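You operate a simulated robot arm through the tools that you are given. There is no shell and no other tool.

You run a simulated robot arm. Do the job below in one go: nothing can be reset, and whatever is moved stays where it is left.

JOB
Grease the bore of the green-hub bored wheel and seat the large bearing in it.
Fine: green round brush, green tin; put the brush back. Set down upright: green round brush. A coat counts when it lies all over at full strength: go over it till it gets no stronger.

It is judged by the outcome, as a careful person would: the job done as asked, and still so three seconds after it is handed in. It fails if anything else is knocked over, pushed out of place, dropped, spilled or broken.

ROBOT AND FRAMES
A 7-joint arm with a two-finger parallel gripper, fixed in place. Base frame: the origin is at the foot of the arm, x ahead of it, y to its left, z up; the work surface is at about z = 0.8. Lengths are in m, angles in rad, forces in N, time in s.
Its first joint turns from -2.897 to 2.897 rad. Payload 4.4 kg.
The tool frame sits at the grasp point between the pads (the TCP): z along the fingers, y along the line on which they close. The tips reach 0.023 m beyond it. Largest opening 0.094 m; finger width 0.038, thickness 0.01; the body of the gripper, 0.054 by 0.096 m, starts 0.039 m behind the TCP.
Orientation is that of the tool frame in the base frame, as a unit quaternion [x, y, z, w]. With the fingers straight down and closing along the base's y, the tool's x points along the base's -x, its y along +y and its z along -z.

CONTROLS
- The arm moves only by the tool drive_tool. Its argument "series" is a list of rows, each a list of 3 entries, a list of its own where there are three numbers: the finger opening in m, from 0 to 0.094, then the shift along the tool's x, y, z in m, then the turn, a rotation vector about the tool's x, y, z in rad. In form: [[fingers, [dx, dy, dz], [rx, ry, rz]], ...]. A call has 1 to 20 rows; each row is the pose to reach, as a shift and turn from the pose commanded when the call began, along the tool's axes at that moment. Each row takes 0.2 s and may step no farther than 0.05 m and 0.15 rad from the row before; otherwise, or with a gripper value out of range, the whole call is refused. A pose out of reach is approached as far as the arm can. The call stops where the force on the tool passes 40 N (or 10 N more than at its start, if that is more) or the arm is blocked; 0.2 s more then pass. The fingers move at their own pace (about 0.108 m/s each) and stop on an object; they squeeze with about 40 N. The grip force told is the motor's: it shows also when the fingers shut on nothing. Time passes only in rows, and 0.2 s behind the last, so rows that repeat a pose let the fingers close. It gives the time, the measured TCP pose, the force on the tool (base axes), the opening and the grip force at its end, in the units of the frame above (readings bear some noise), with the torque about the TCP (base axes, N m) and any sound that the robot's microphone picked up.
- Cameras (640 x 400 px; columns grow to the right, rows downward): "scene" is fixed at [0.2209, 0.651, 1.5008]; the picture's right is [-0.64, -0.77, 0.00], its down [-0.54, 0.45, -0.71] and it looks along [0.55, -0.45, -0.70] (base axes); focal length 355 px, centre (320, 200). "wrist" rides on the gripper at [0.086, 0.016, -0.074] in the tool frame; the picture's right is [-0.18, 0.98, 0.00], its down [-0.58, -0.11, -0.81] and it looks along [-0.79, -0.15, 0.59] (tool axes); focal length 243 px, centre (320, 200). There is no depth. A picture from a camera that has moved, and an enlarged one, comes with that camera's place and axes in the base frame and with its lens.
- camera(camera): a new picture of that camera. No time passes.
- zoom(camera, box): a new picture of the part [left, top, right, bottom] of that camera's present view, enlarged. No time passes.
- hand_in(): hands the job in; it is judged then, once.

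Nothing tells you positions but the pictures and the camera data. Unless the task says otherwise, let go and move clear before handing in.

The tools are called as name(argument=value, ...) on one line, values as JSON. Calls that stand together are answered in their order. drive_tool: Moves the arm, as the interface text tells. Its arguments: {"type":"object","properties":{"series":{"type":"array","items":{"type":"array"}}},"required":["series"]} The other tools are called the same way: camera (camera) takes a picture; zoom (camera, box) takes an enlarged picture of a part of a camera's view; hand_in () hands the job in.

At the start:

```text
time: 0.0
ee_pos: [0.4652, 0.2583, 1.1914]
tool_rot: [0.0, 1.0, 0.0, 0.0]
contact_force: [-0.3, 0.9, 0.2]
moment: [0.02, 0.03, -0.05]
opening: 0.0939
grasp_force: 0.1
```

scene: 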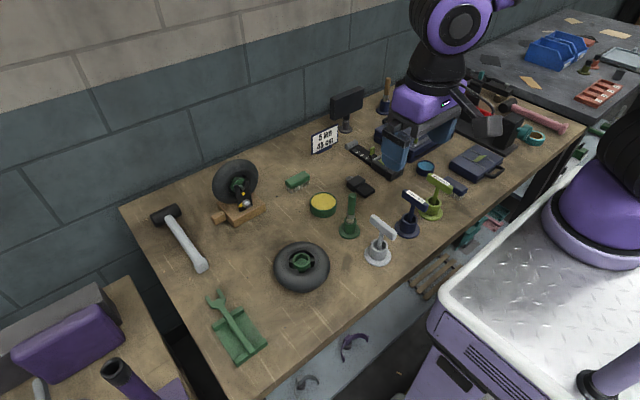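
wrist: 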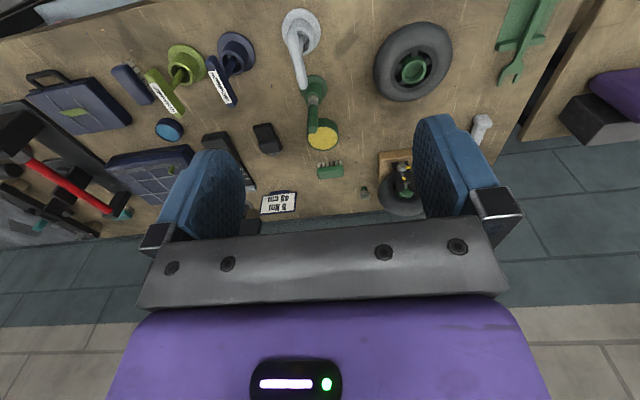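

I see a bench with a wheel lying flat (green hub), another wheel on a stand, a green round brush in a stand, a tin with a yellow/green look, and several other tools. I'll look closer before moving.

zoom(camera="scene", box=[260, 160, 420, 300])

zoom(camera="scene", box=[190, 140, 330, 240])

zoom(camera="scene", box=[320, 100, 480, 220])

zoom(camera="wrist", box=[240, 0, 480, 220])

```text
2.86 times, centred on (340, 230) of scene
camera zoom: at [0.2209, 0.651, 1.5008], right [-0.64, -0.77, 0.0], down [-0.54, 0.45, -0.71], along [0.55, -0.45, -0.7], focal length 1014 px, centre (263, 114)
```

zoom: 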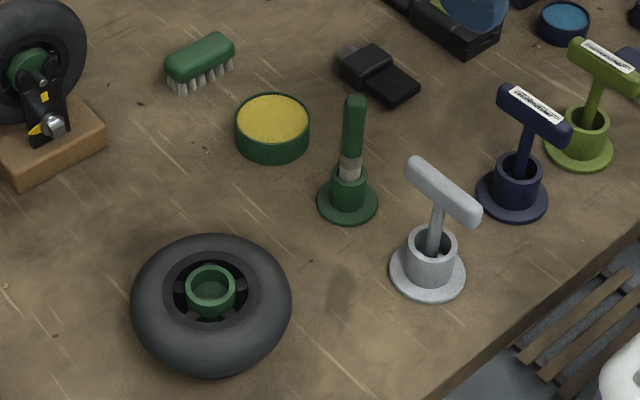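

```text
4.00 times, centred on (260, 190) of scene
camera zoom: at [0.2209, 0.651, 1.5008], right [-0.64, -0.77, 0.0], down [-0.54, 0.45, -0.71], along [0.55, -0.45, -0.7], focal length 1419 px, centre (560, 240)
```

zoom: 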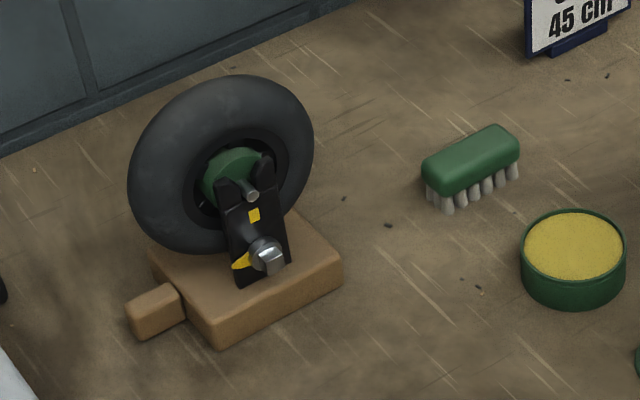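

```text
3.33 times, centred on (400, 160) of scene
camera zoom: at [0.2209, 0.651, 1.5008], right [-0.64, -0.77, 0.0], down [-0.54, 0.45, -0.71], along [0.55, -0.45, -0.7], focal length 1183 px, centre (53, 333)
```

zoom: 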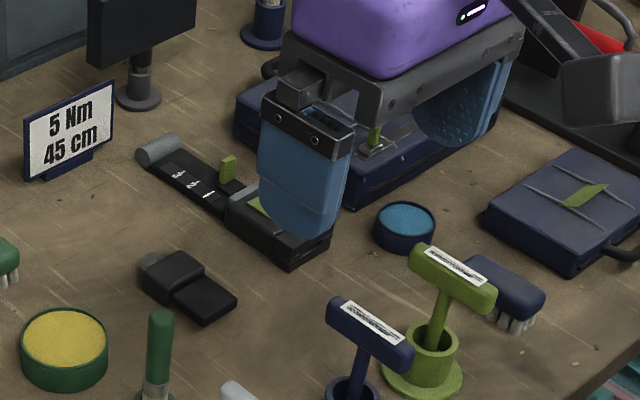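

```text
1.82 times, centred on (360, 110) of wrist
camera zoom: at [0.3784, 0.2748, 1.2648], right [0.18, 0.98, 0.0], down [0.58, -0.11, 0.81], along [0.79, -0.15, -0.59], focal length 441 px, centre (247, 364)
```

zoom: 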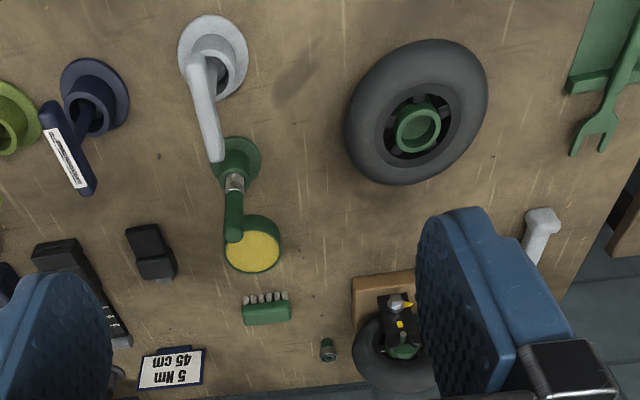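

I need to find the large bearing and check the fine print on the labels, so I'm enlarging several regions.

zoom(camera="scene", box=[360, 160, 480, 240])

zoom(camera="scene", box=[440, 60, 600, 180])

zoom(camera="scene", box=[480, 0, 640, 120])

zoom(camera="scene", box=[0, 260, 300, 400])

zoom(camera="wrist", box=[0, 20, 240, 240])

zoom(camera="wrist", box=[250, 120, 430, 230])

zoom(camera="scene", box=[300, 60, 420, 160])

zoom(camera="scene", box=[340, 180, 480, 280])

```text
5.00 times, centred on (420, 200) of scene
camera zoom: at [0.2209, 0.651, 1.5008], right [-0.64, -0.77, 0.0], down [-0.54, 0.45, -0.71], along [0.55, -0.45, -0.7], focal length 1774 px, centre (-180, 200)
```

zoom: 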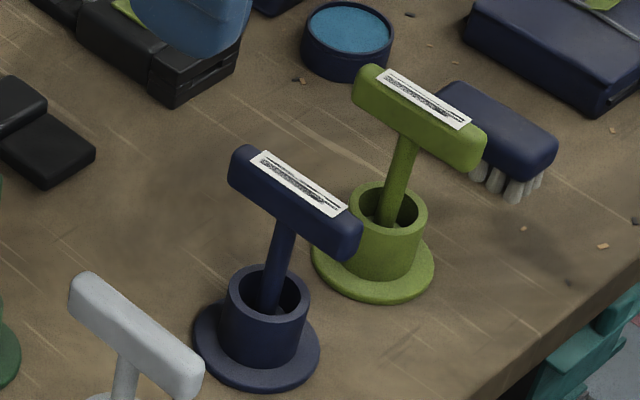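

```text
3.33 times, centred on (520, 120) of scene
camera zoom: at [0.2209, 0.651, 1.5008], right [-0.64, -0.77, 0.0], down [-0.54, 0.45, -0.71], along [0.55, -0.45, -0.7], focal length 1183 px, centre (-347, 467)
```

zoom: 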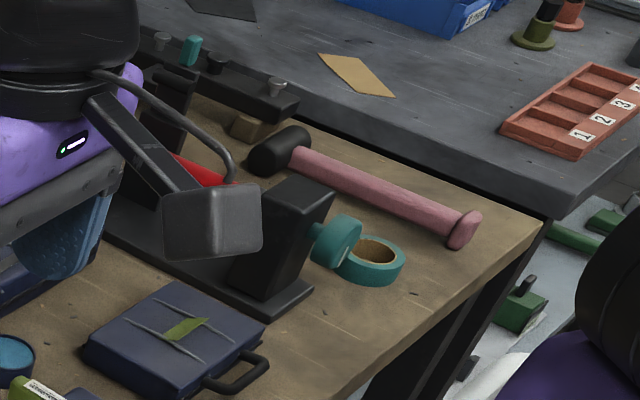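

```text
3.33 times, centred on (560, 60) of scene
camera zoom: at [0.2209, 0.651, 1.5008], right [-0.64, -0.77, 0.0], down [-0.54, 0.45, -0.71], along [0.55, -0.45, -0.7], focal length 1183 px, centre (-480, 667)
```

zoom: 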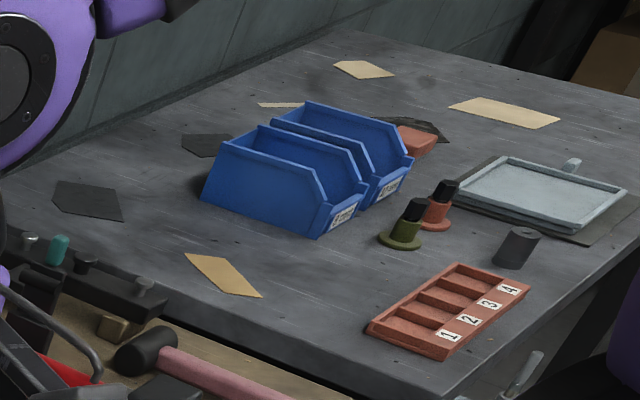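

```text
2.13 times, centred on (150, 330) of scene
camera zoom: at [0.2209, 0.651, 1.5008], right [-0.64, -0.77, 0.0], down [-0.54, 0.45, -0.71], along [0.55, -0.45, -0.7], focal length 757 px, centre (683, -77)
```

zoom: 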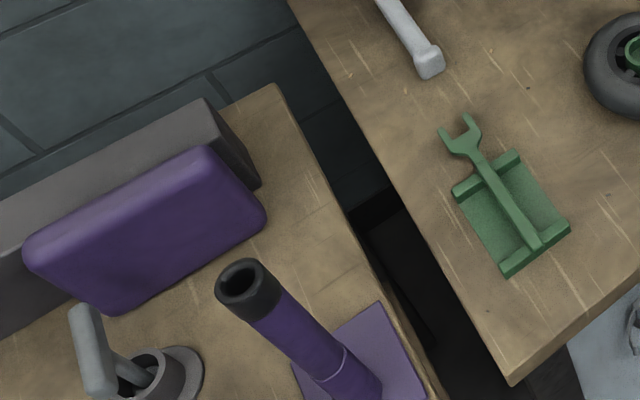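

```text
1.82 times, centred on (120, 130) of wrist
camera zoom: at [0.3784, 0.2748, 1.2648], right [0.18, 0.98, 0.0], down [0.58, -0.11, 0.81], along [0.79, -0.15, -0.59], focal length 441 px, centre (684, 327)
```

zoom: 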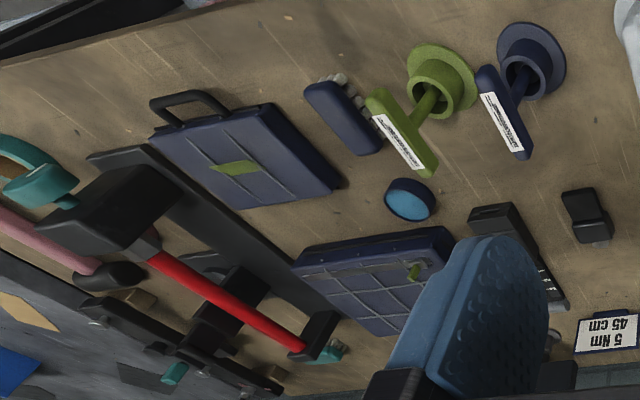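

```text
3.56 times, centred on (340, 175) of wrist
camera zoom: at [0.3784, 0.2748, 1.2648], right [0.18, 0.98, 0.0], down [0.58, -0.11, 0.81], along [0.79, -0.15, -0.59], focal length 863 px, centre (249, 289)
```

zoom: 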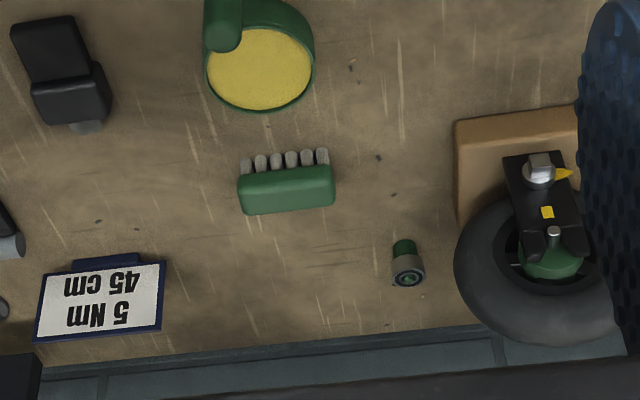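

```text
4.00 times, centred on (360, 110) of scene
camera zoom: at [0.2209, 0.651, 1.5008], right [-0.64, -0.77, 0.0], down [-0.54, 0.45, -0.71], along [0.55, -0.45, -0.7], focal length 1419 px, centre (160, 560)
```

zoom: 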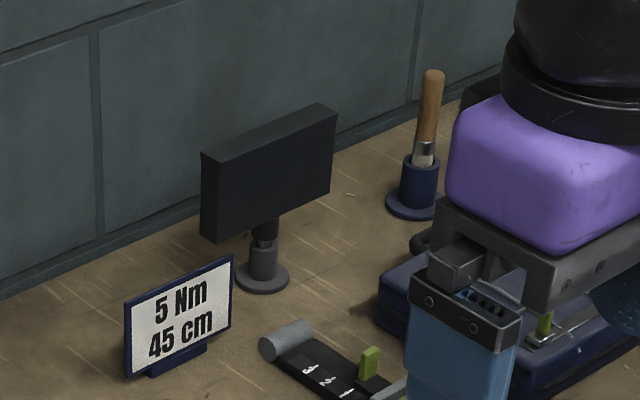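

```text
4.00 times, centred on (410, 230) of scene
camera zoom: at [0.2209, 0.651, 1.5008], right [-0.64, -0.77, 0.0], down [-0.54, 0.45, -0.71], along [0.55, -0.45, -0.7], focal length 1419 px, centre (-40, 80)
```

zoom: 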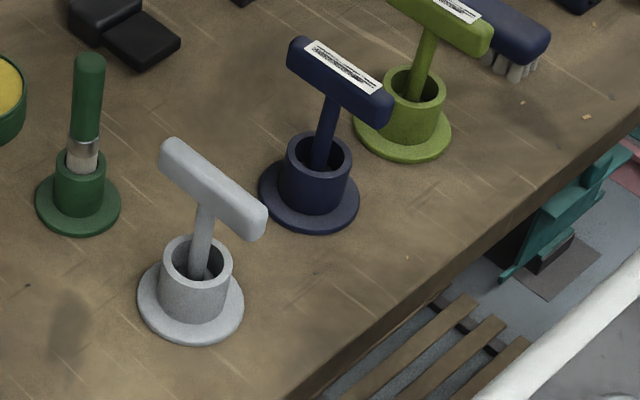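

The likely bearing is a small ring on a green peg behind the upright wheel, near (0.97, 0.30). I'll move the arm high over the bench to look with the wrist camera before deciding.

drive_tool(series=[[0.094, [-0.04, 0.004, 0.015], [0, 0, 0]], [0.094, [-0.08, 0.008, 0.03], [0, 0, 0]], [0.094, [-0.12, 0.012, 0.045], [0, 0, 0]], [0.094, [-0.16, 0.016, 0.06], [0, 0, 0]], [0.094, [-0.2, 0.02, 0.075], [0, 0, 0]], [0.094, [-0.235, 0.022, 0.09], [0, 0, 0]], [0.094, [-0.235, 0.022, 0.09], [0, 0, 0]]])

```text
time: 1.6
ee_pos: [0.7004, 0.2797, 1.102]
tool_rot: [0.0, 1.0, 0.0, 0.0]
contact_force: [-0.2, 0.0, 0.5]
moment: [-0.04, 0.01, 0.0]
opening: 0.0938
grasp_force: 0.1
```

The arm is now above the bench at (0.70, 0.28, 1.10), and I expect the bearing between the fingers in the wrist view. I'm taking pictures to check.

camera(camera="wrist")

camera(camera="scene")

```text
taken
camera wrist: at [0.614, 0.2963, 1.1759], right [0.18, 0.98, 0.0], down [0.58, -0.11, 0.81], along [0.79, -0.15, -0.59], focal length 243 px, centre (320, 200)
```

wrist: 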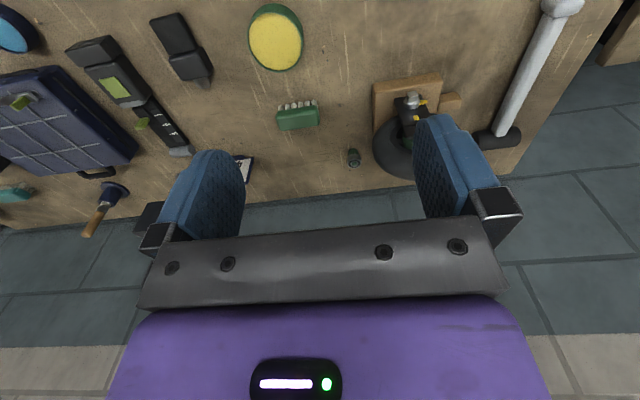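

```text
taken
```

scene: 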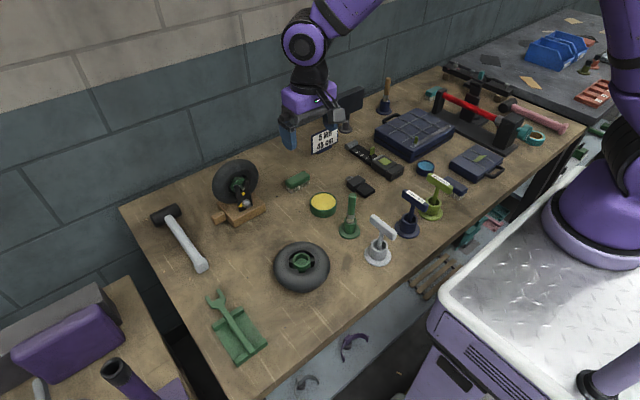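

zoom(camera="wrist", box=[320, 60, 480, 190])

zoom(camera="wrist", box=[330, 135, 380, 175])

zoom(camera="scene", box=[340, 80, 560, 200])

zoom(camera="scene", box=[200, 150, 280, 235])

```text
3.08 times, centred on (400, 125) of wrist
camera zoom: at [0.614, 0.2963, 1.1759], right [0.18, 0.98, 0.0], down [0.58, -0.11, 0.81], along [0.79, -0.15, -0.59], focal length 746 px, centre (74, 431)
```

zoom: 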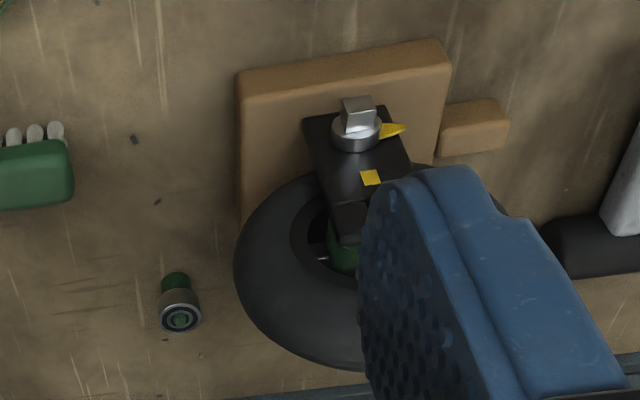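

```text
10.00 times, centred on (355, 155) of wrist
camera zoom: at [0.614, 0.2963, 1.1759], right [0.18, 0.98, 0.0], down [0.58, -0.11, 0.81], along [0.79, -0.15, -0.59], focal length 2426 px, centre (-30, 650)
```

zoom: 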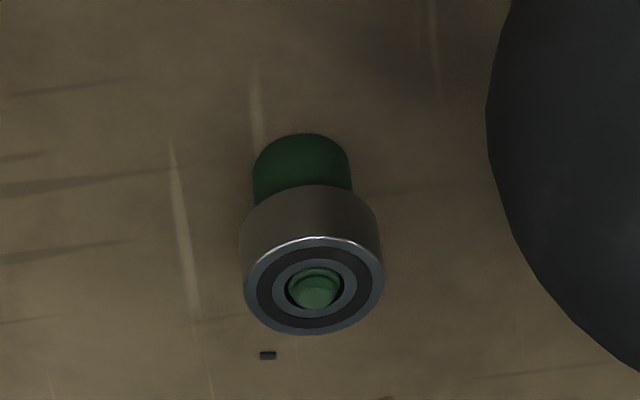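

```text
2.91 times, centred on (450, 140) of scene
camera zoom: at [0.2209, 0.651, 1.5008], right [-0.64, -0.77, 0.0], down [-0.54, 0.45, -0.71], along [0.55, -0.45, -0.7], focal length 1032 px, centre (-58, 374)
```

zoom: 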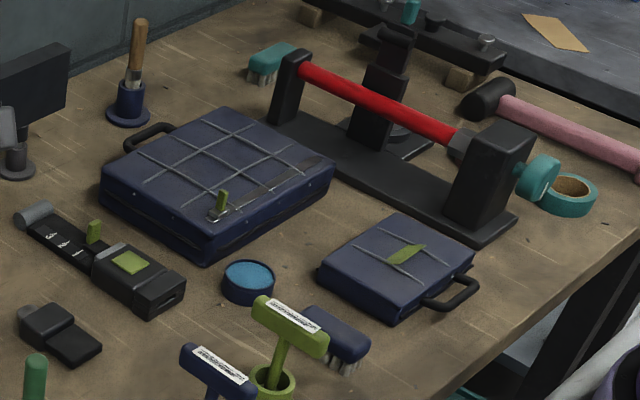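

```text
4.71 times, centred on (240, 192) of scene
camera zoom: at [0.2209, 0.651, 1.5008], right [-0.64, -0.77, 0.0], down [-0.54, 0.45, -0.71], along [0.55, -0.45, -0.7], focal length 1670 px, centre (696, 235)
```

zoom: 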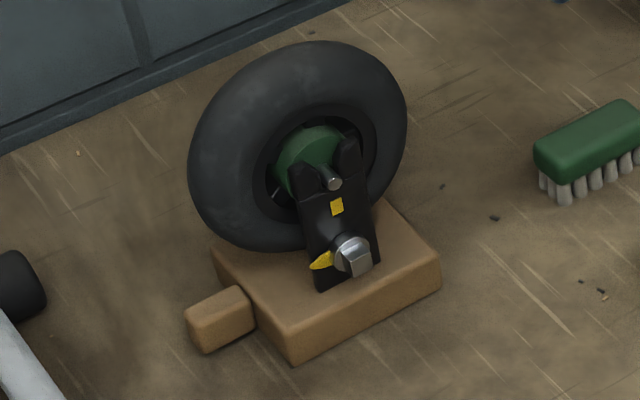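

The bearing (about 28 mm across) sits on a green peg near (0.97, 0.30), top about z 0.83, and its size looks like a match for the green wheel's bore. Next I move back above the brush, tin and wheel to measure them.

drive_tool(series=[[0.094, [0.04, -0.005, 0.015], [0, 0, 0]], [0.094, [0.08, -0.01, 0.03], [0, 0, 0]], [0.094, [0.12, -0.01, 0.042], [0, 0, 0]], [0.094, [0.16, -0.01, 0.042], [0, 0, 0]], [0.094, [0.16, -0.01, 0.042], [0, 0, 0]]])

camera(camera="wrist")

```text
time: 2.8
ee_pos: [0.5394, 0.27, 1.0591]
tool_rot: [0.0, 1.0, 0.001, 0.0]
contact_force: [0.1, 0.2, -0.3]
moment: [0.0, 0.01, 0.02]
opening: 0.0941
grasp_force: 0.1
```

```text
taken
camera wrist: at [0.453, 0.2864, 1.1332], right [0.19, 0.98, 0.0], down [0.58, -0.11, 0.81], along [0.79, -0.15, -0.59], focal length 243 px, centre (320, 200)
```

wrist: 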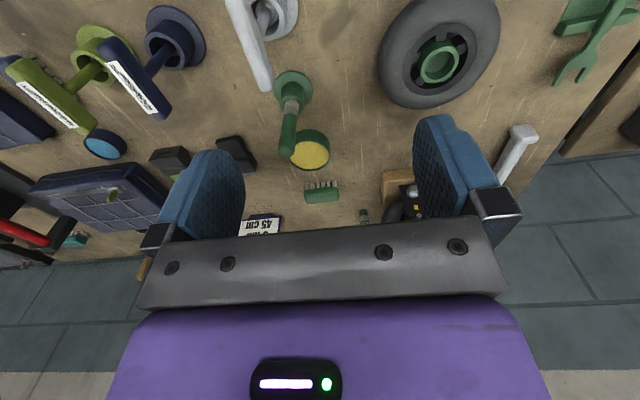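

zoom(camera="wrist", box=[370, 0, 510, 110])

zoom(camera="wrist", box=[250, 50, 350, 180])

zoom(camera="scene", box=[270, 230, 335, 300])

zoom(camera="scene", box=[300, 180, 380, 245])

```text
3.64 times, centred on (440, 55) of wrist
camera zoom: at [0.453, 0.2864, 1.1332], right [0.19, 0.98, 0.0], down [0.58, -0.11, 0.81], along [0.79, -0.15, -0.59], focal length 882 px, centre (-116, 727)
```

zoom: 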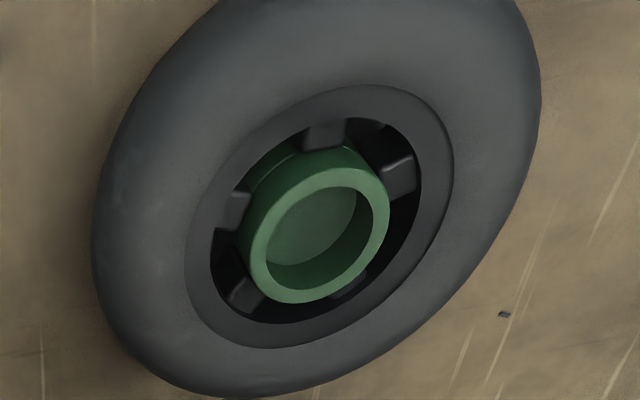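

```text
3.08 times, centred on (300, 115) of wrist
camera zoom: at [0.453, 0.2864, 1.1332], right [0.19, 0.98, 0.0], down [0.58, -0.11, 0.81], along [0.79, -0.15, -0.59], focal length 746 px, centre (382, 462)
```

zoom: 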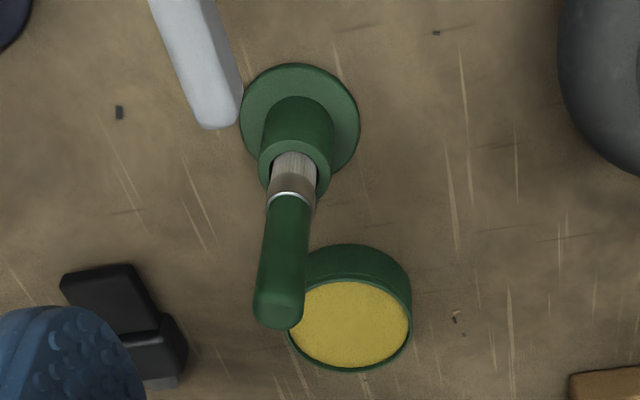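

```text
5.71 times, centred on (302, 265) of scene
camera zoom: at [0.2209, 0.651, 1.5008], right [-0.64, -0.77, 0.0], down [-0.54, 0.45, -0.71], along [0.55, -0.45, -0.7], focal length 2028 px, centre (420, -171)
```

zoom: 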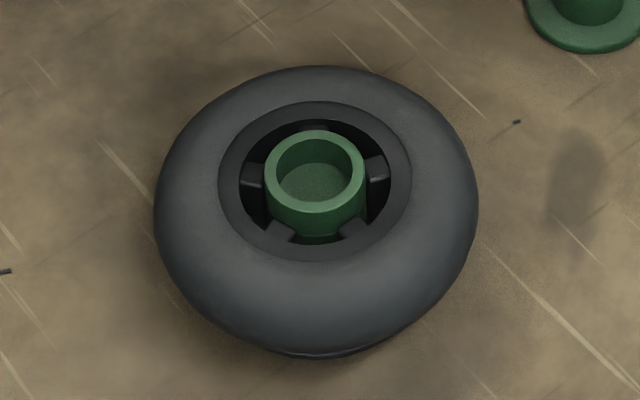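

```text
6.15 times, centred on (340, 212) of scene
camera zoom: at [0.2209, 0.651, 1.5008], right [-0.64, -0.77, 0.0], down [-0.54, 0.45, -0.71], along [0.55, -0.45, -0.7], focal length 2184 px, centre (197, 123)
```

zoom: 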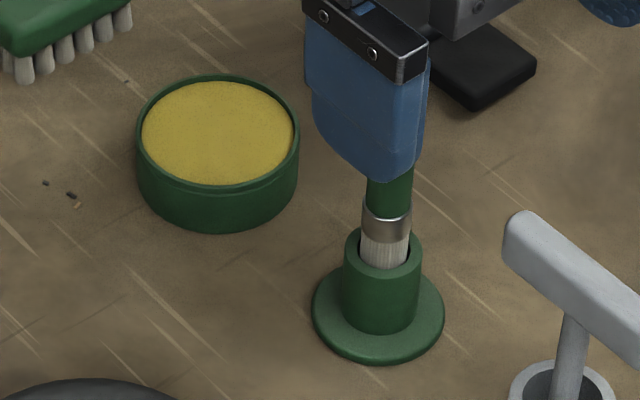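

The brush stands upright at about (0.628, 0.215), handle top near z 0.93; the tin is around (0.725, 0.225); the wheel's hub rim is at about (0.599, 0.389, 0.862) with a 30 mm bore. I'll move above the brush and check alignment.

drive_tool(series=[[0.094, [-0.03, -0.018, 0.015], [0, 0, 0]], [0.094, [-0.06, -0.037, 0.03], [0, 0, 0]], [0.094, [-0.088, -0.055, 0.045], [0, 0, 0]], [0.094, [-0.088, -0.055, 0.06], [0, 0, 0]], [0.094, [-0.088, -0.055, 0.06], [0, 0, 0]]])

camera(camera="wrist")

zoom(camera="scene", box=[290, 120, 410, 250])

```text
time: 4.0
ee_pos: [0.6277, 0.216, 0.9974]
tool_rot: [0.0, 1.0, 0.0, 0.0]
contact_force: [-0.6, 0.1, 0.7]
moment: [0.02, -0.01, -0.03]
opening: 0.0942
grasp_force: 0.1
```

```text
taken
camera wrist: at [0.5411, 0.232, 1.072], right [0.18, 0.98, 0.0], down [0.58, -0.11, 0.81], along [0.79, -0.15, -0.59], focal length 243 px, centre (320, 200)
```

wrist: 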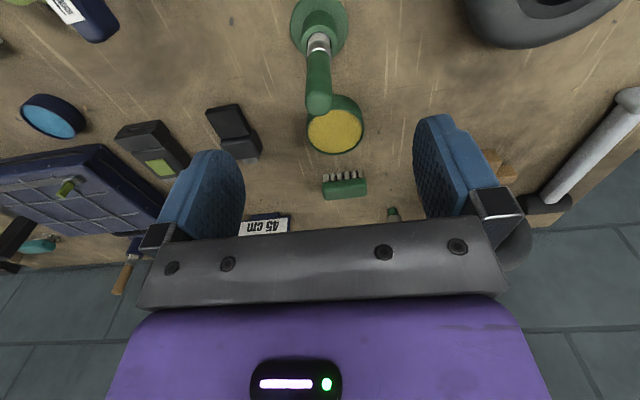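

```text
3.08 times, centred on (350, 185) of scene
camera zoom: at [0.2209, 0.651, 1.5008], right [-0.64, -0.77, 0.0], down [-0.54, 0.45, -0.71], along [0.55, -0.45, -0.7], focal length 1092 px, centre (228, 246)
```

zoom: 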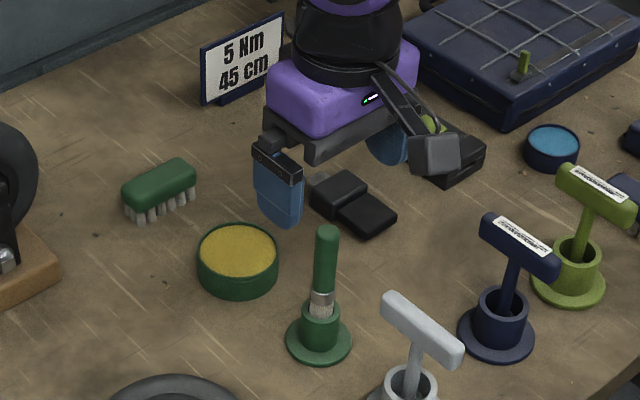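

The handle sits on the tool's centre column, so sideways alignment looks good. I'll enlarge to confirm before going down.

zoom(camera="wrist", box=[270, 0, 370, 160])

```text
2.50 times, centred on (320, 80) of wrist
camera zoom: at [0.5411, 0.232, 1.072], right [0.18, 0.98, 0.0], down [0.58, -0.11, 0.81], along [0.79, -0.15, -0.59], focal length 606 px, centre (320, 500)
```

zoom: 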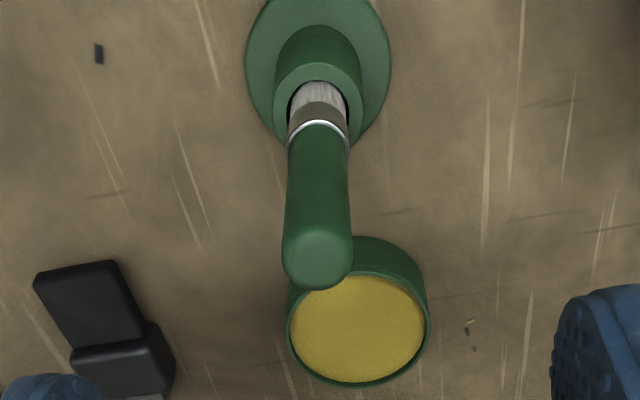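

The brush is on-axis with its top at about z 0.93. I'll descend to a TCP height of about 0.903 and close on the handle.

drive_tool(series=[[0.094, [0, 0, 0.03], [0, 0, 0]], [0.094, [0, 0, 0.06], [0, 0, 0]], [0.094, [0, 0, 0.08], [0, 0, 0]], [0.094, [0, 0, 0.094], [0, 0, 0]], [0.094, [0, 0, 0.094], [0, 0, 0]], [0.05, [0, 0, 0.094], [0, 0, 0]], [0.03, [0, 0, 0.094], [0, 0, 0]], [0.01, [0, 0, 0.094], [0, 0, 0]], [0.01, [0, 0, 0.094], [0, 0, 0]], [0.01, [0, 0, 0.094], [0, 0, 0]]])

camera(camera="wrist")

zoom(camera="scene", box=[290, 140, 410, 260])

```text
time: 6.2
ee_pos: [0.6285, 0.2151, 0.9046]
tool_rot: [0.0, 1.0, 0.0, -0.001]
contact_force: [0.0, 0.9, 0.2]
moment: [0.02, 0.0, -0.01]
opening: 0.0173
grasp_force: 40.2
```

```text
taken
camera wrist: at [0.5414, 0.2322, 0.9785], right [0.18, 0.98, 0.0], down [0.58, -0.11, 0.81], along [0.79, -0.15, -0.59], focal length 243 px, centre (320, 200)
```

wrist: 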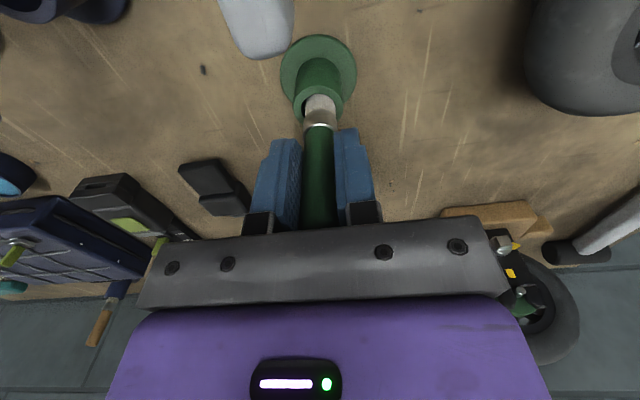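

```text
3.33 times, centred on (350, 200) of scene
camera zoom: at [0.2209, 0.651, 1.5008], right [-0.64, -0.77, 0.0], down [-0.54, 0.45, -0.71], along [0.55, -0.45, -0.7], focal length 1183 px, centre (220, 200)
```

zoom: 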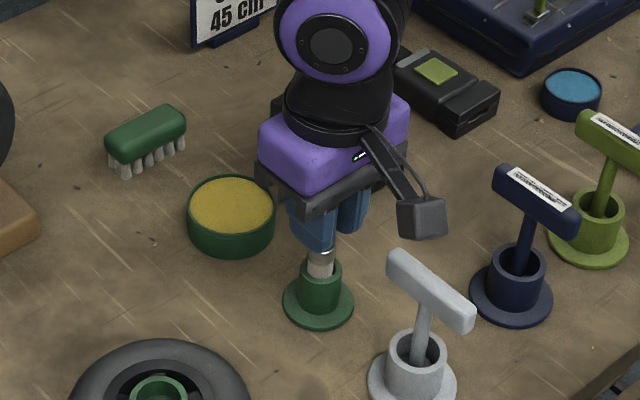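

The brush is gripped (opening 17 mm). I'll lift it straight out and look at its tip length.

drive_tool(series=[[0.01, [0, 0, -0.02], [0, 0, 0]], [0.01, [0, 0, -0.05], [0, 0, 0]], [0.01, [0, 0, -0.09], [0, 0, 0]], [0.01, [0, 0, -0.12], [0, 0, 0]], [0.01, [0, 0, -0.12], [0, 0, 0]]])

camera(camera="wrist")

zoom(camera="scene", box=[290, 110, 410, 250])

zoom(camera="wrist", box=[270, 0, 370, 160])

```text
time: 7.4
ee_pos: [0.6283, 0.2158, 1.0245]
tool_rot: [0.0, 1.0, 0.001, 0.0]
contact_force: [-0.2, 0.2, -0.3]
moment: [0.01, 0.04, -0.01]
opening: 0.0173
grasp_force: 39.9
```

```text
taken
camera wrist: at [0.5414, 0.2319, 1.0995], right [0.18, 0.98, 0.0], down [0.58, -0.11, 0.81], along [0.79, -0.15, -0.59], focal length 243 px, centre (320, 200)
```

wrist: 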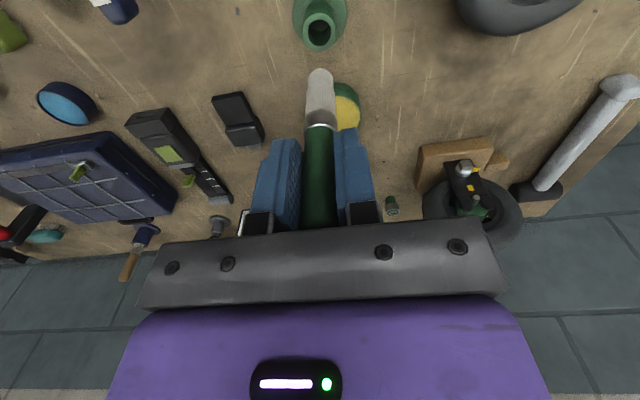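

```text
2.86 times, centred on (350, 180) of scene
camera zoom: at [0.2209, 0.651, 1.5008], right [-0.64, -0.77, 0.0], down [-0.54, 0.45, -0.71], along [0.55, -0.45, -0.7], focal length 1014 px, centre (234, 257)
```

zoom: 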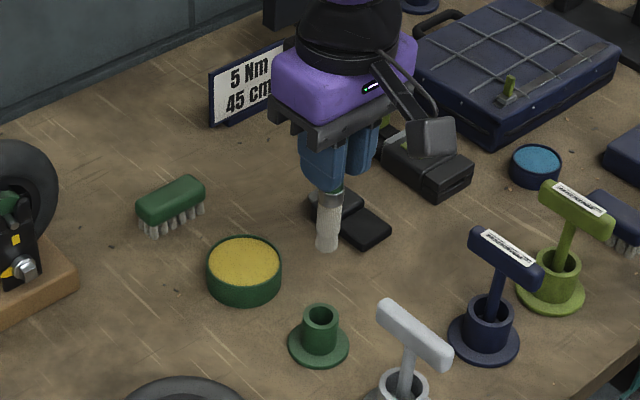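

```text
2.50 times, centred on (320, 80) of wrist
camera zoom: at [0.5414, 0.2319, 1.0995], right [0.18, 0.98, 0.0], down [0.58, -0.11, 0.81], along [0.79, -0.15, -0.59], focal length 606 px, centre (320, 500)
```

zoom: 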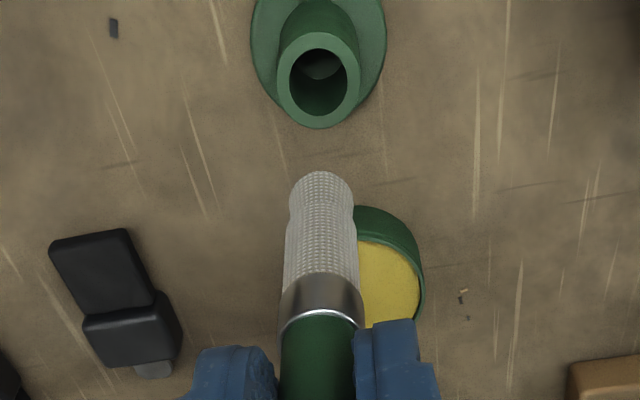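

The brush is about 0.10 m from TCP to tip with ~19 mm bristles. The tin's top centre is at about (0.731, 0.215, 0.831), so I'll move over it and dip gradually.

drive_tool(series=[[0.01, [-0.04, 0, 0], [0, 0, 0]], [0.01, [-0.08, 0, 0], [0, 0, 0]], [0.01, [-0.103, 0, 0], [0, 0, 0]], [0.01, [-0.103, 0, 0.04], [0, 0, 0]], [0.01, [-0.103, 0, 0.075], [0, 0, 0]], [0.01, [-0.103, 0, 0.075], [0, 0, 0]]])

camera(camera="wrist")

zoom(camera="scene", box=[270, 130, 390, 230])

```text
time: 8.8
ee_pos: [0.7319, 0.2161, 0.952]
tool_rot: [0.001, 1.0, 0.001, 0.0]
contact_force: [-0.2, -0.5, 0.5]
moment: [0.01, 0.0, 0.01]
opening: 0.0171
grasp_force: 40.1
```

```text
taken
camera wrist: at [0.6451, 0.2329, 1.0258], right [0.18, 0.98, 0.0], down [0.58, -0.11, 0.81], along [0.79, -0.15, -0.59], focal length 243 px, centre (320, 200)
```

wrist: 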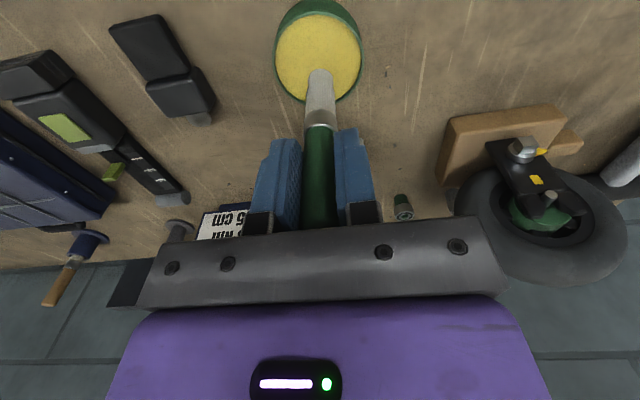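

```text
4.00 times, centred on (330, 180) of scene
camera zoom: at [0.2209, 0.651, 1.5008], right [-0.64, -0.77, 0.0], down [-0.54, 0.45, -0.71], along [0.55, -0.45, -0.7], focal length 1419 px, centre (280, 280)
```

zoom: 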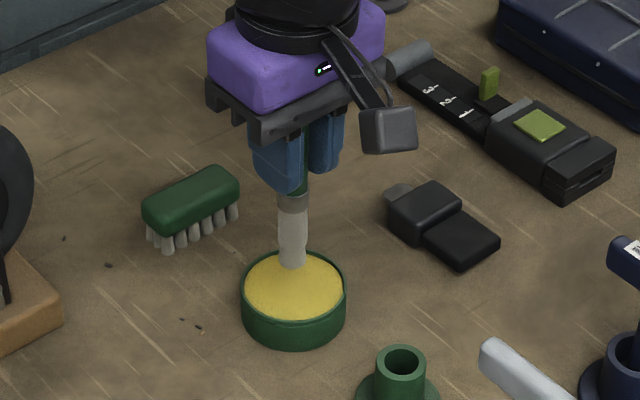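

The brush tip hovers just over the grease, centred on the tin. I'll go down in small steps and swirl gently.

drive_tool(series=[[0.01, [0, 0, 0.01], [0, 0, 0]], [0.01, [0, 0, 0.018], [0, 0, 0]], [0.01, [0, 0, 0.024], [0, 0, 0]], [0.01, [0, 0, 0.03], [0, 0, 0]], [0.01, [0, 0, 0.03], [0, 0, 0]]])

zoom(camera="scene", box=[270, 150, 380, 230])

zoom(camera="wrist", box=[260, 0, 380, 140])

```text
time: 10.0
ee_pos: [0.7325, 0.2162, 0.9229]
tool_rot: [0.001, 1.0, 0.001, 0.002]
contact_force: [2.7, -0.1, 34.3]
moment: [0.07, -0.3, -0.02]
opening: 0.0175
grasp_force: 39.9
```

```text
5.00 times, centred on (325, 190) of scene
camera zoom: at [0.2209, 0.651, 1.5008], right [-0.64, -0.77, 0.0], down [-0.54, 0.45, -0.71], along [0.55, -0.45, -0.7], focal length 1774 px, centre (295, 250)
```

zoom: 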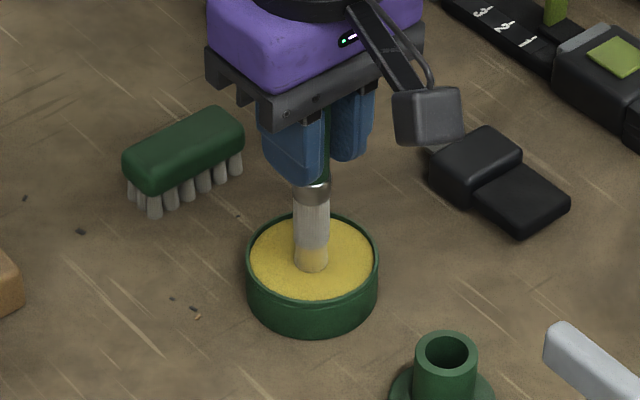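

```text
2.86 times, centred on (320, 70) of wrist
camera zoom: at [0.6452, 0.2323, 0.9957], right [0.19, 0.98, 0.0], down [0.58, -0.11, 0.81], along [0.79, -0.15, -0.59], focal length 693 px, centre (320, 571)
```

zoom: 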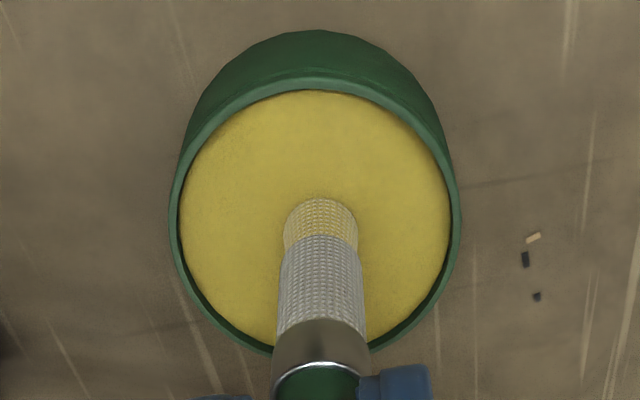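

The bristle tip has turned yellow, and the grease surface resists firmly, so the brush is loaded. I'll lift clear and inspect it.

drive_tool(series=[[0.01, [0, 0, -0.005], [0, 0, 0]], [0.01, [0, 0, -0.03], [0, 0, 0]], [0.01, [0, 0, -0.07], [0, 0, 0]], [0.01, [0, 0, -0.1], [0, 0, 0]], [0.01, [0, 0, -0.1], [0, 0, 0]]])

zoom(camera="wrist", box=[260, 0, 380, 140])

camera(camera="scene")

zoom(camera="wrist", box=[370, 100, 480, 210])

```text
time: 11.2
ee_pos: [0.7301, 0.2156, 1.0187]
tool_rot: [0.0, 1.0, 0.0, 0.0]
contact_force: [0.5, -0.2, -1.1]
moment: [-0.01, -0.02, -0.01]
opening: 0.017
grasp_force: 40.1
```

```text
2.86 times, centred on (320, 70) of wrist
camera zoom: at [0.6428, 0.231, 1.0938], right [0.18, 0.98, 0.0], down [0.58, -0.11, 0.81], along [0.79, -0.15, -0.59], focal length 693 px, centre (320, 571)
```

zoom: 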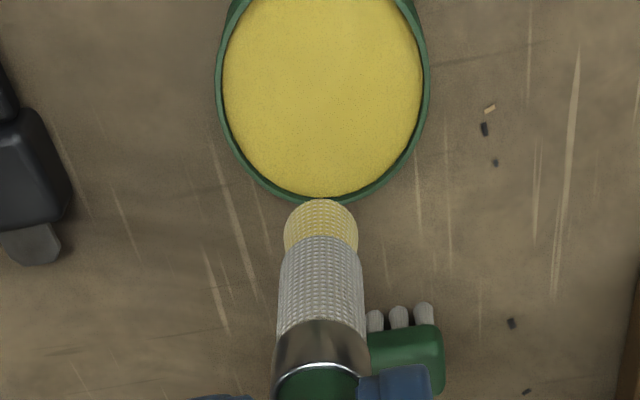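

```text
taken
```

scene: 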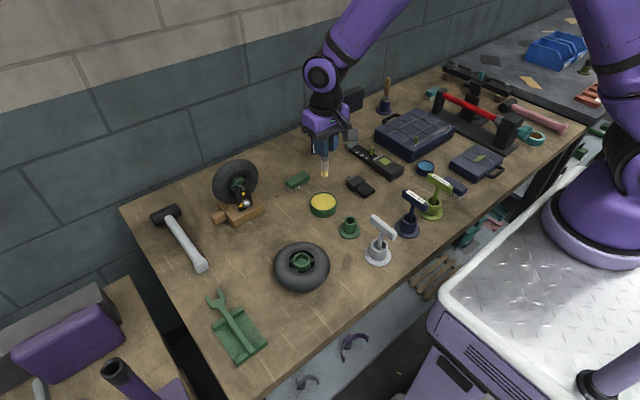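

```text
3.64 times, centred on (425, 155) of wrist
camera zoom: at [0.6428, 0.231, 1.0938], right [0.18, 0.98, 0.0], down [0.58, -0.11, 0.81], along [0.79, -0.15, -0.59], focal length 882 px, centre (-62, 364)
```

zoom: 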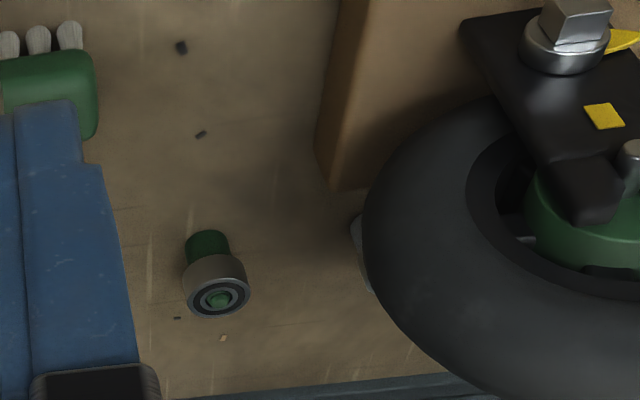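

The brush tip is loaded; I also glimpse something grey behind the upright wheel that may be a second bearing, to be checked later. Now I carry the brush over the bore at about (0.599, 0.389).

drive_tool(series=[[0.01, [0.022, 0.029, 0], [0, 0, 0]], [0.01, [0.044, 0.058, 0], [0, 0, 0]], [0.01, [0.066, 0.087, 0], [0, 0, 0]], [0.01, [0.088, 0.116, 0], [0, 0, 0]], [0.01, [0.11, 0.145, 0], [0, 0, 0]], [0.01, [0.132, 0.174, 0], [0, 0, 0]], [0.01, [0.132, 0.174, 0.03], [0, 0, 0]], [0.01, [0.132, 0.174, 0.03], [0, 0, 0]]])

zoom(camera="wrist", box=[250, 0, 390, 140])

zoom(camera="scene", box=[260, 200, 350, 300])

```text
time: 13.0
ee_pos: [0.6015, 0.3908, 0.988]
tool_rot: [0.0, 1.0, 0.0, 0.0]
contact_force: [0.4, -0.3, 0.2]
moment: [0.01, 0.01, 0.0]
opening: 0.0171
grasp_force: 39.7
```

```text
2.86 times, centred on (320, 70) of wrist
camera zoom: at [0.514, 0.4067, 1.062], right [0.18, 0.98, 0.0], down [0.58, -0.11, 0.81], along [0.79, -0.15, -0.59], focal length 693 px, centre (320, 571)
```

zoom: 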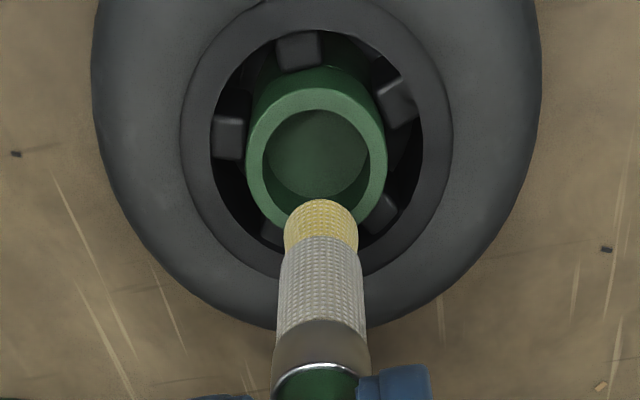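

```text
4.00 times, centred on (305, 250) of scene
camera zoom: at [0.2209, 0.651, 1.5008], right [-0.64, -0.77, 0.0], down [-0.54, 0.45, -0.71], along [0.55, -0.45, -0.7], focal length 1419 px, centre (380, 0)
```

zoom: 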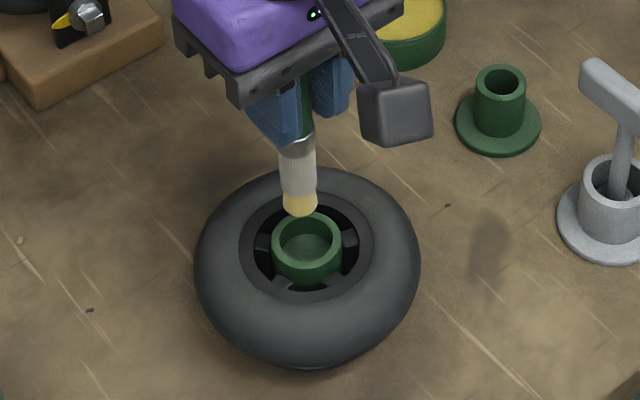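

The brush hangs centred over the bore, whose floor seems about 15 mm below the rim. I'll lower it into the bore carefully, watching the force.

drive_tool(series=[[0.01, [-0.001, 0, 0.015], [0, 0, 0]], [0.01, [-0.001, 0, 0.028], [0, 0, 0]], [0.01, [-0.001, 0, 0.034], [0, 0, 0]], [0.01, [-0.001, 0, 0.038], [0, 0, 0]], [0.01, [-0.001, 0, 0.038], [0, 0, 0]]])

zoom(camera="wrist", box=[250, 0, 390, 140])

zoom(camera="scene", box=[270, 220, 340, 290])

```text
time: 14.2
ee_pos: [0.5999, 0.3893, 0.9513]
tool_rot: [0.001, 1.0, 0.0, 0.001]
contact_force: [-1.3, -0.4, -0.6]
moment: [-0.02, -0.03, -0.01]
opening: 0.0169
grasp_force: 40.1
```

```text
2.86 times, centred on (320, 70) of wrist
camera zoom: at [0.5133, 0.4058, 1.0249], right [0.18, 0.98, 0.0], down [0.58, -0.11, 0.81], along [0.79, -0.15, -0.59], focal length 693 px, centre (320, 571)
```

zoom: 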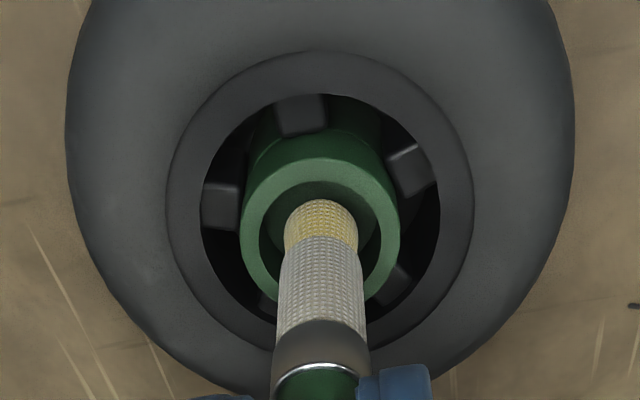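

```text
5.71 times, centred on (305, 255) of scene
camera zoom: at [0.2209, 0.651, 1.5008], right [-0.64, -0.77, 0.0], down [-0.54, 0.45, -0.71], along [0.55, -0.45, -0.7], focal length 2028 px, centre (406, -114)
```

zoom: 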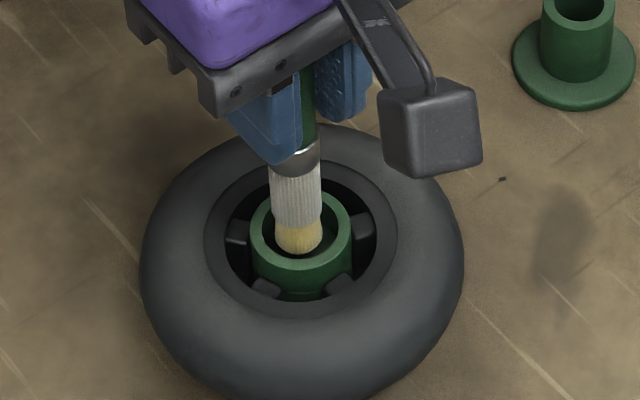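

The brush tip is inside the bore without contact. I'll feel for the floor in 2 mm steps.

drive_tool(series=[[0.01, [0, 0, 0.003], [0, 0, 0]], [0.01, [0, 0, 0.005], [0, 0, 0]], [0.01, [0, 0, 0.005], [0, 0, 0]]])

```text
time: 15.0
ee_pos: [0.5998, 0.3897, 0.9466]
tool_rot: [0.0, 1.0, 0.0, 0.001]
contact_force: [0.3, 0.2, 0.1]
moment: [0.01, -0.02, 0.0]
opening: 0.0172
grasp_force: 40.3
```

drive_tool(series=[[0.01, [0, 0, 0.002], [0, 0, 0]], [0.01, [0, 0, 0.003], [0, 0, 0]], [0.01, [0, 0, 0.003], [0, 0, 0]]])

zoom(camera="scene", box=[270, 220, 340, 290])

```text
time: 15.8
ee_pos: [0.6007, 0.3894, 0.9437]
tool_rot: [0.001, 1.0, 0.0, 0.0]
contact_force: [-0.4, -0.1, -1.0]
moment: [0.0, 0.0, -0.01]
opening: 0.0171
grasp_force: 39.6
```

```text
5.71 times, centred on (305, 255) of scene
camera zoom: at [0.2209, 0.651, 1.5008], right [-0.64, -0.77, 0.0], down [-0.54, 0.45, -0.71], along [0.55, -0.45, -0.7], focal length 2028 px, centre (406, -114)
```

zoom: 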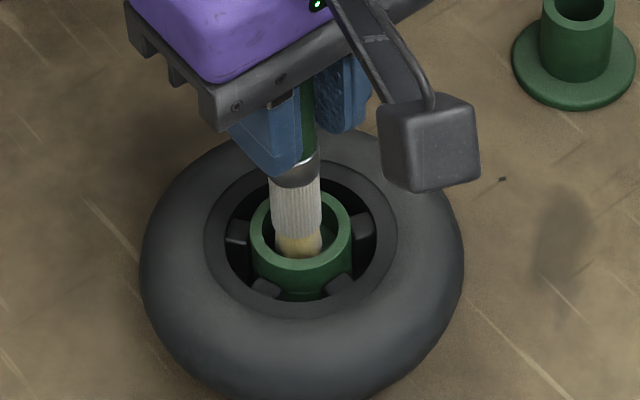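

No floor contact yet; continuing down in small steps.

drive_tool(series=[[0.01, [0, 0, 0.0015], [0, 0, 0]], [0.01, [0, 0, 0.003], [0, 0, 0]], [0.01, [0, 0, 0.003], [0, 0, 0]]])

```text
time: 16.6
ee_pos: [0.5992, 0.3902, 0.9414]
tool_rot: [0.0, 1.0, 0.002, 0.002]
contact_force: [-1.6, -1.3, 34.2]
moment: [-0.12, 0.02, 0.0]
opening: 0.0172
grasp_force: 40.3
```

The floor was found at TCP z of about 0.943. I'll back off 2 mm and probe the bore wall on each side to find the true centre.

drive_tool(series=[[0.01, [0, 0, -0.0025], [0, 0, 0]], [0.01, [-0.003, 0, -0.0025], [0, 0, 0]], [0.01, [-0.006, 0, -0.0025], [0, 0, 0]], [0.01, [-0.0065, 0, -0.0025], [0, 0, 0]], [0.01, [-0.0065, 0, -0.0025], [0, 0, 0]]])

drive_tool(series=[[0.01, [0.0065, 0, 0], [0, 0, 0]], [0.01, [0.0105, 0, 0], [0, 0, 0]], [0.01, [0.013, 0, 0], [0, 0, 0]], [0.01, [0.013, 0, 0], [0, 0, 0]]])

drive_tool(series=[[0.01, [-0.0065, 0, 0], [0, 0, 0]], [0.01, [-0.0065, 0.004, 0], [0, 0, 0]], [0.01, [-0.0065, 0.0065, 0], [0, 0, 0]], [0.01, [-0.0065, 0.0065, 0], [0, 0, 0]]])

drive_tool(series=[[0.01, [0, -0.0065, 0], [0, 0, 0]], [0.01, [0, -0.0105, 0], [0, 0, 0]], [0.01, [0, -0.013, 0], [0, 0, 0]], [0.01, [0, -0.013, 0], [0, 0, 0]]])

zoom(camera="scene", box=[270, 220, 340, 290])

zoom(camera="wrist", box=[270, 20, 370, 120])

```text
time: 17.8
ee_pos: [0.6079, 0.3907, 0.9432]
tool_rot: [0.001, 1.0, 0.0, 0.0]
contact_force: [-0.2, 0.4, 0.1]
moment: [0.0, 0.02, 0.0]
opening: 0.0171
grasp_force: 40.6
```

```text
time: 18.8
ee_pos: [0.5945, 0.3905, 0.9442]
tool_rot: [0.0, 1.0, 0.0, 0.0]
contact_force: [1.8, -0.4, -1.3]
moment: [-0.04, -0.22, 0.0]
opening: 0.0172
grasp_force: 40.4
```

```text
time: 19.8
ee_pos: [0.6006, 0.3961, 0.942]
tool_rot: [0.001, 1.0, 0.0, -0.001]
contact_force: [0.4, -0.8, 0.1]
moment: [-0.09, -0.02, 0.02]
opening: 0.017
grasp_force: 40.0
```

```text
time: 20.8
ee_pos: [0.6002, 0.3834, 0.9429]
tool_rot: [0.001, 1.0, 0.0, 0.0]
contact_force: [0.8, 1.1, -1.2]
moment: [0.1, -0.03, 0.0]
opening: 0.0171
grasp_force: 40.1
```

```text
5.71 times, centred on (305, 255) of scene
camera zoom: at [0.2209, 0.651, 1.5008], right [-0.64, -0.77, 0.0], down [-0.54, 0.45, -0.71], along [0.55, -0.45, -0.7], focal length 2028 px, centre (406, -114)
```

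zoom: 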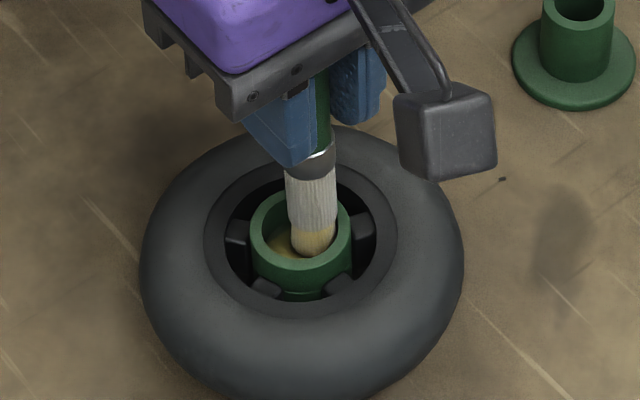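

```text
4.00 times, centred on (320, 70) of wrist
camera zoom: at [0.5139, 0.3992, 1.0171], right [0.18, 0.98, 0.0], down [0.58, -0.11, 0.81], along [0.79, -0.15, -0.59], focal length 970 px, centre (320, 720)
```

zoom: 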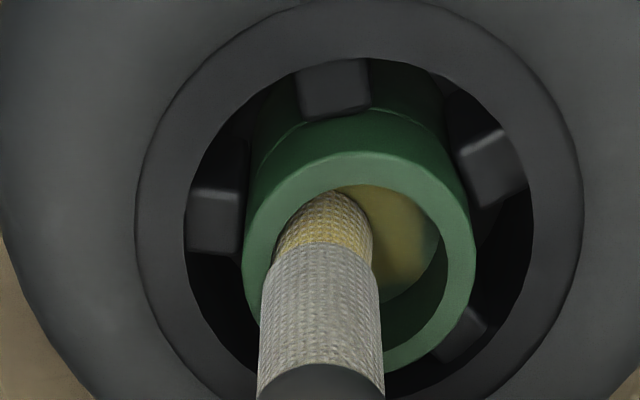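

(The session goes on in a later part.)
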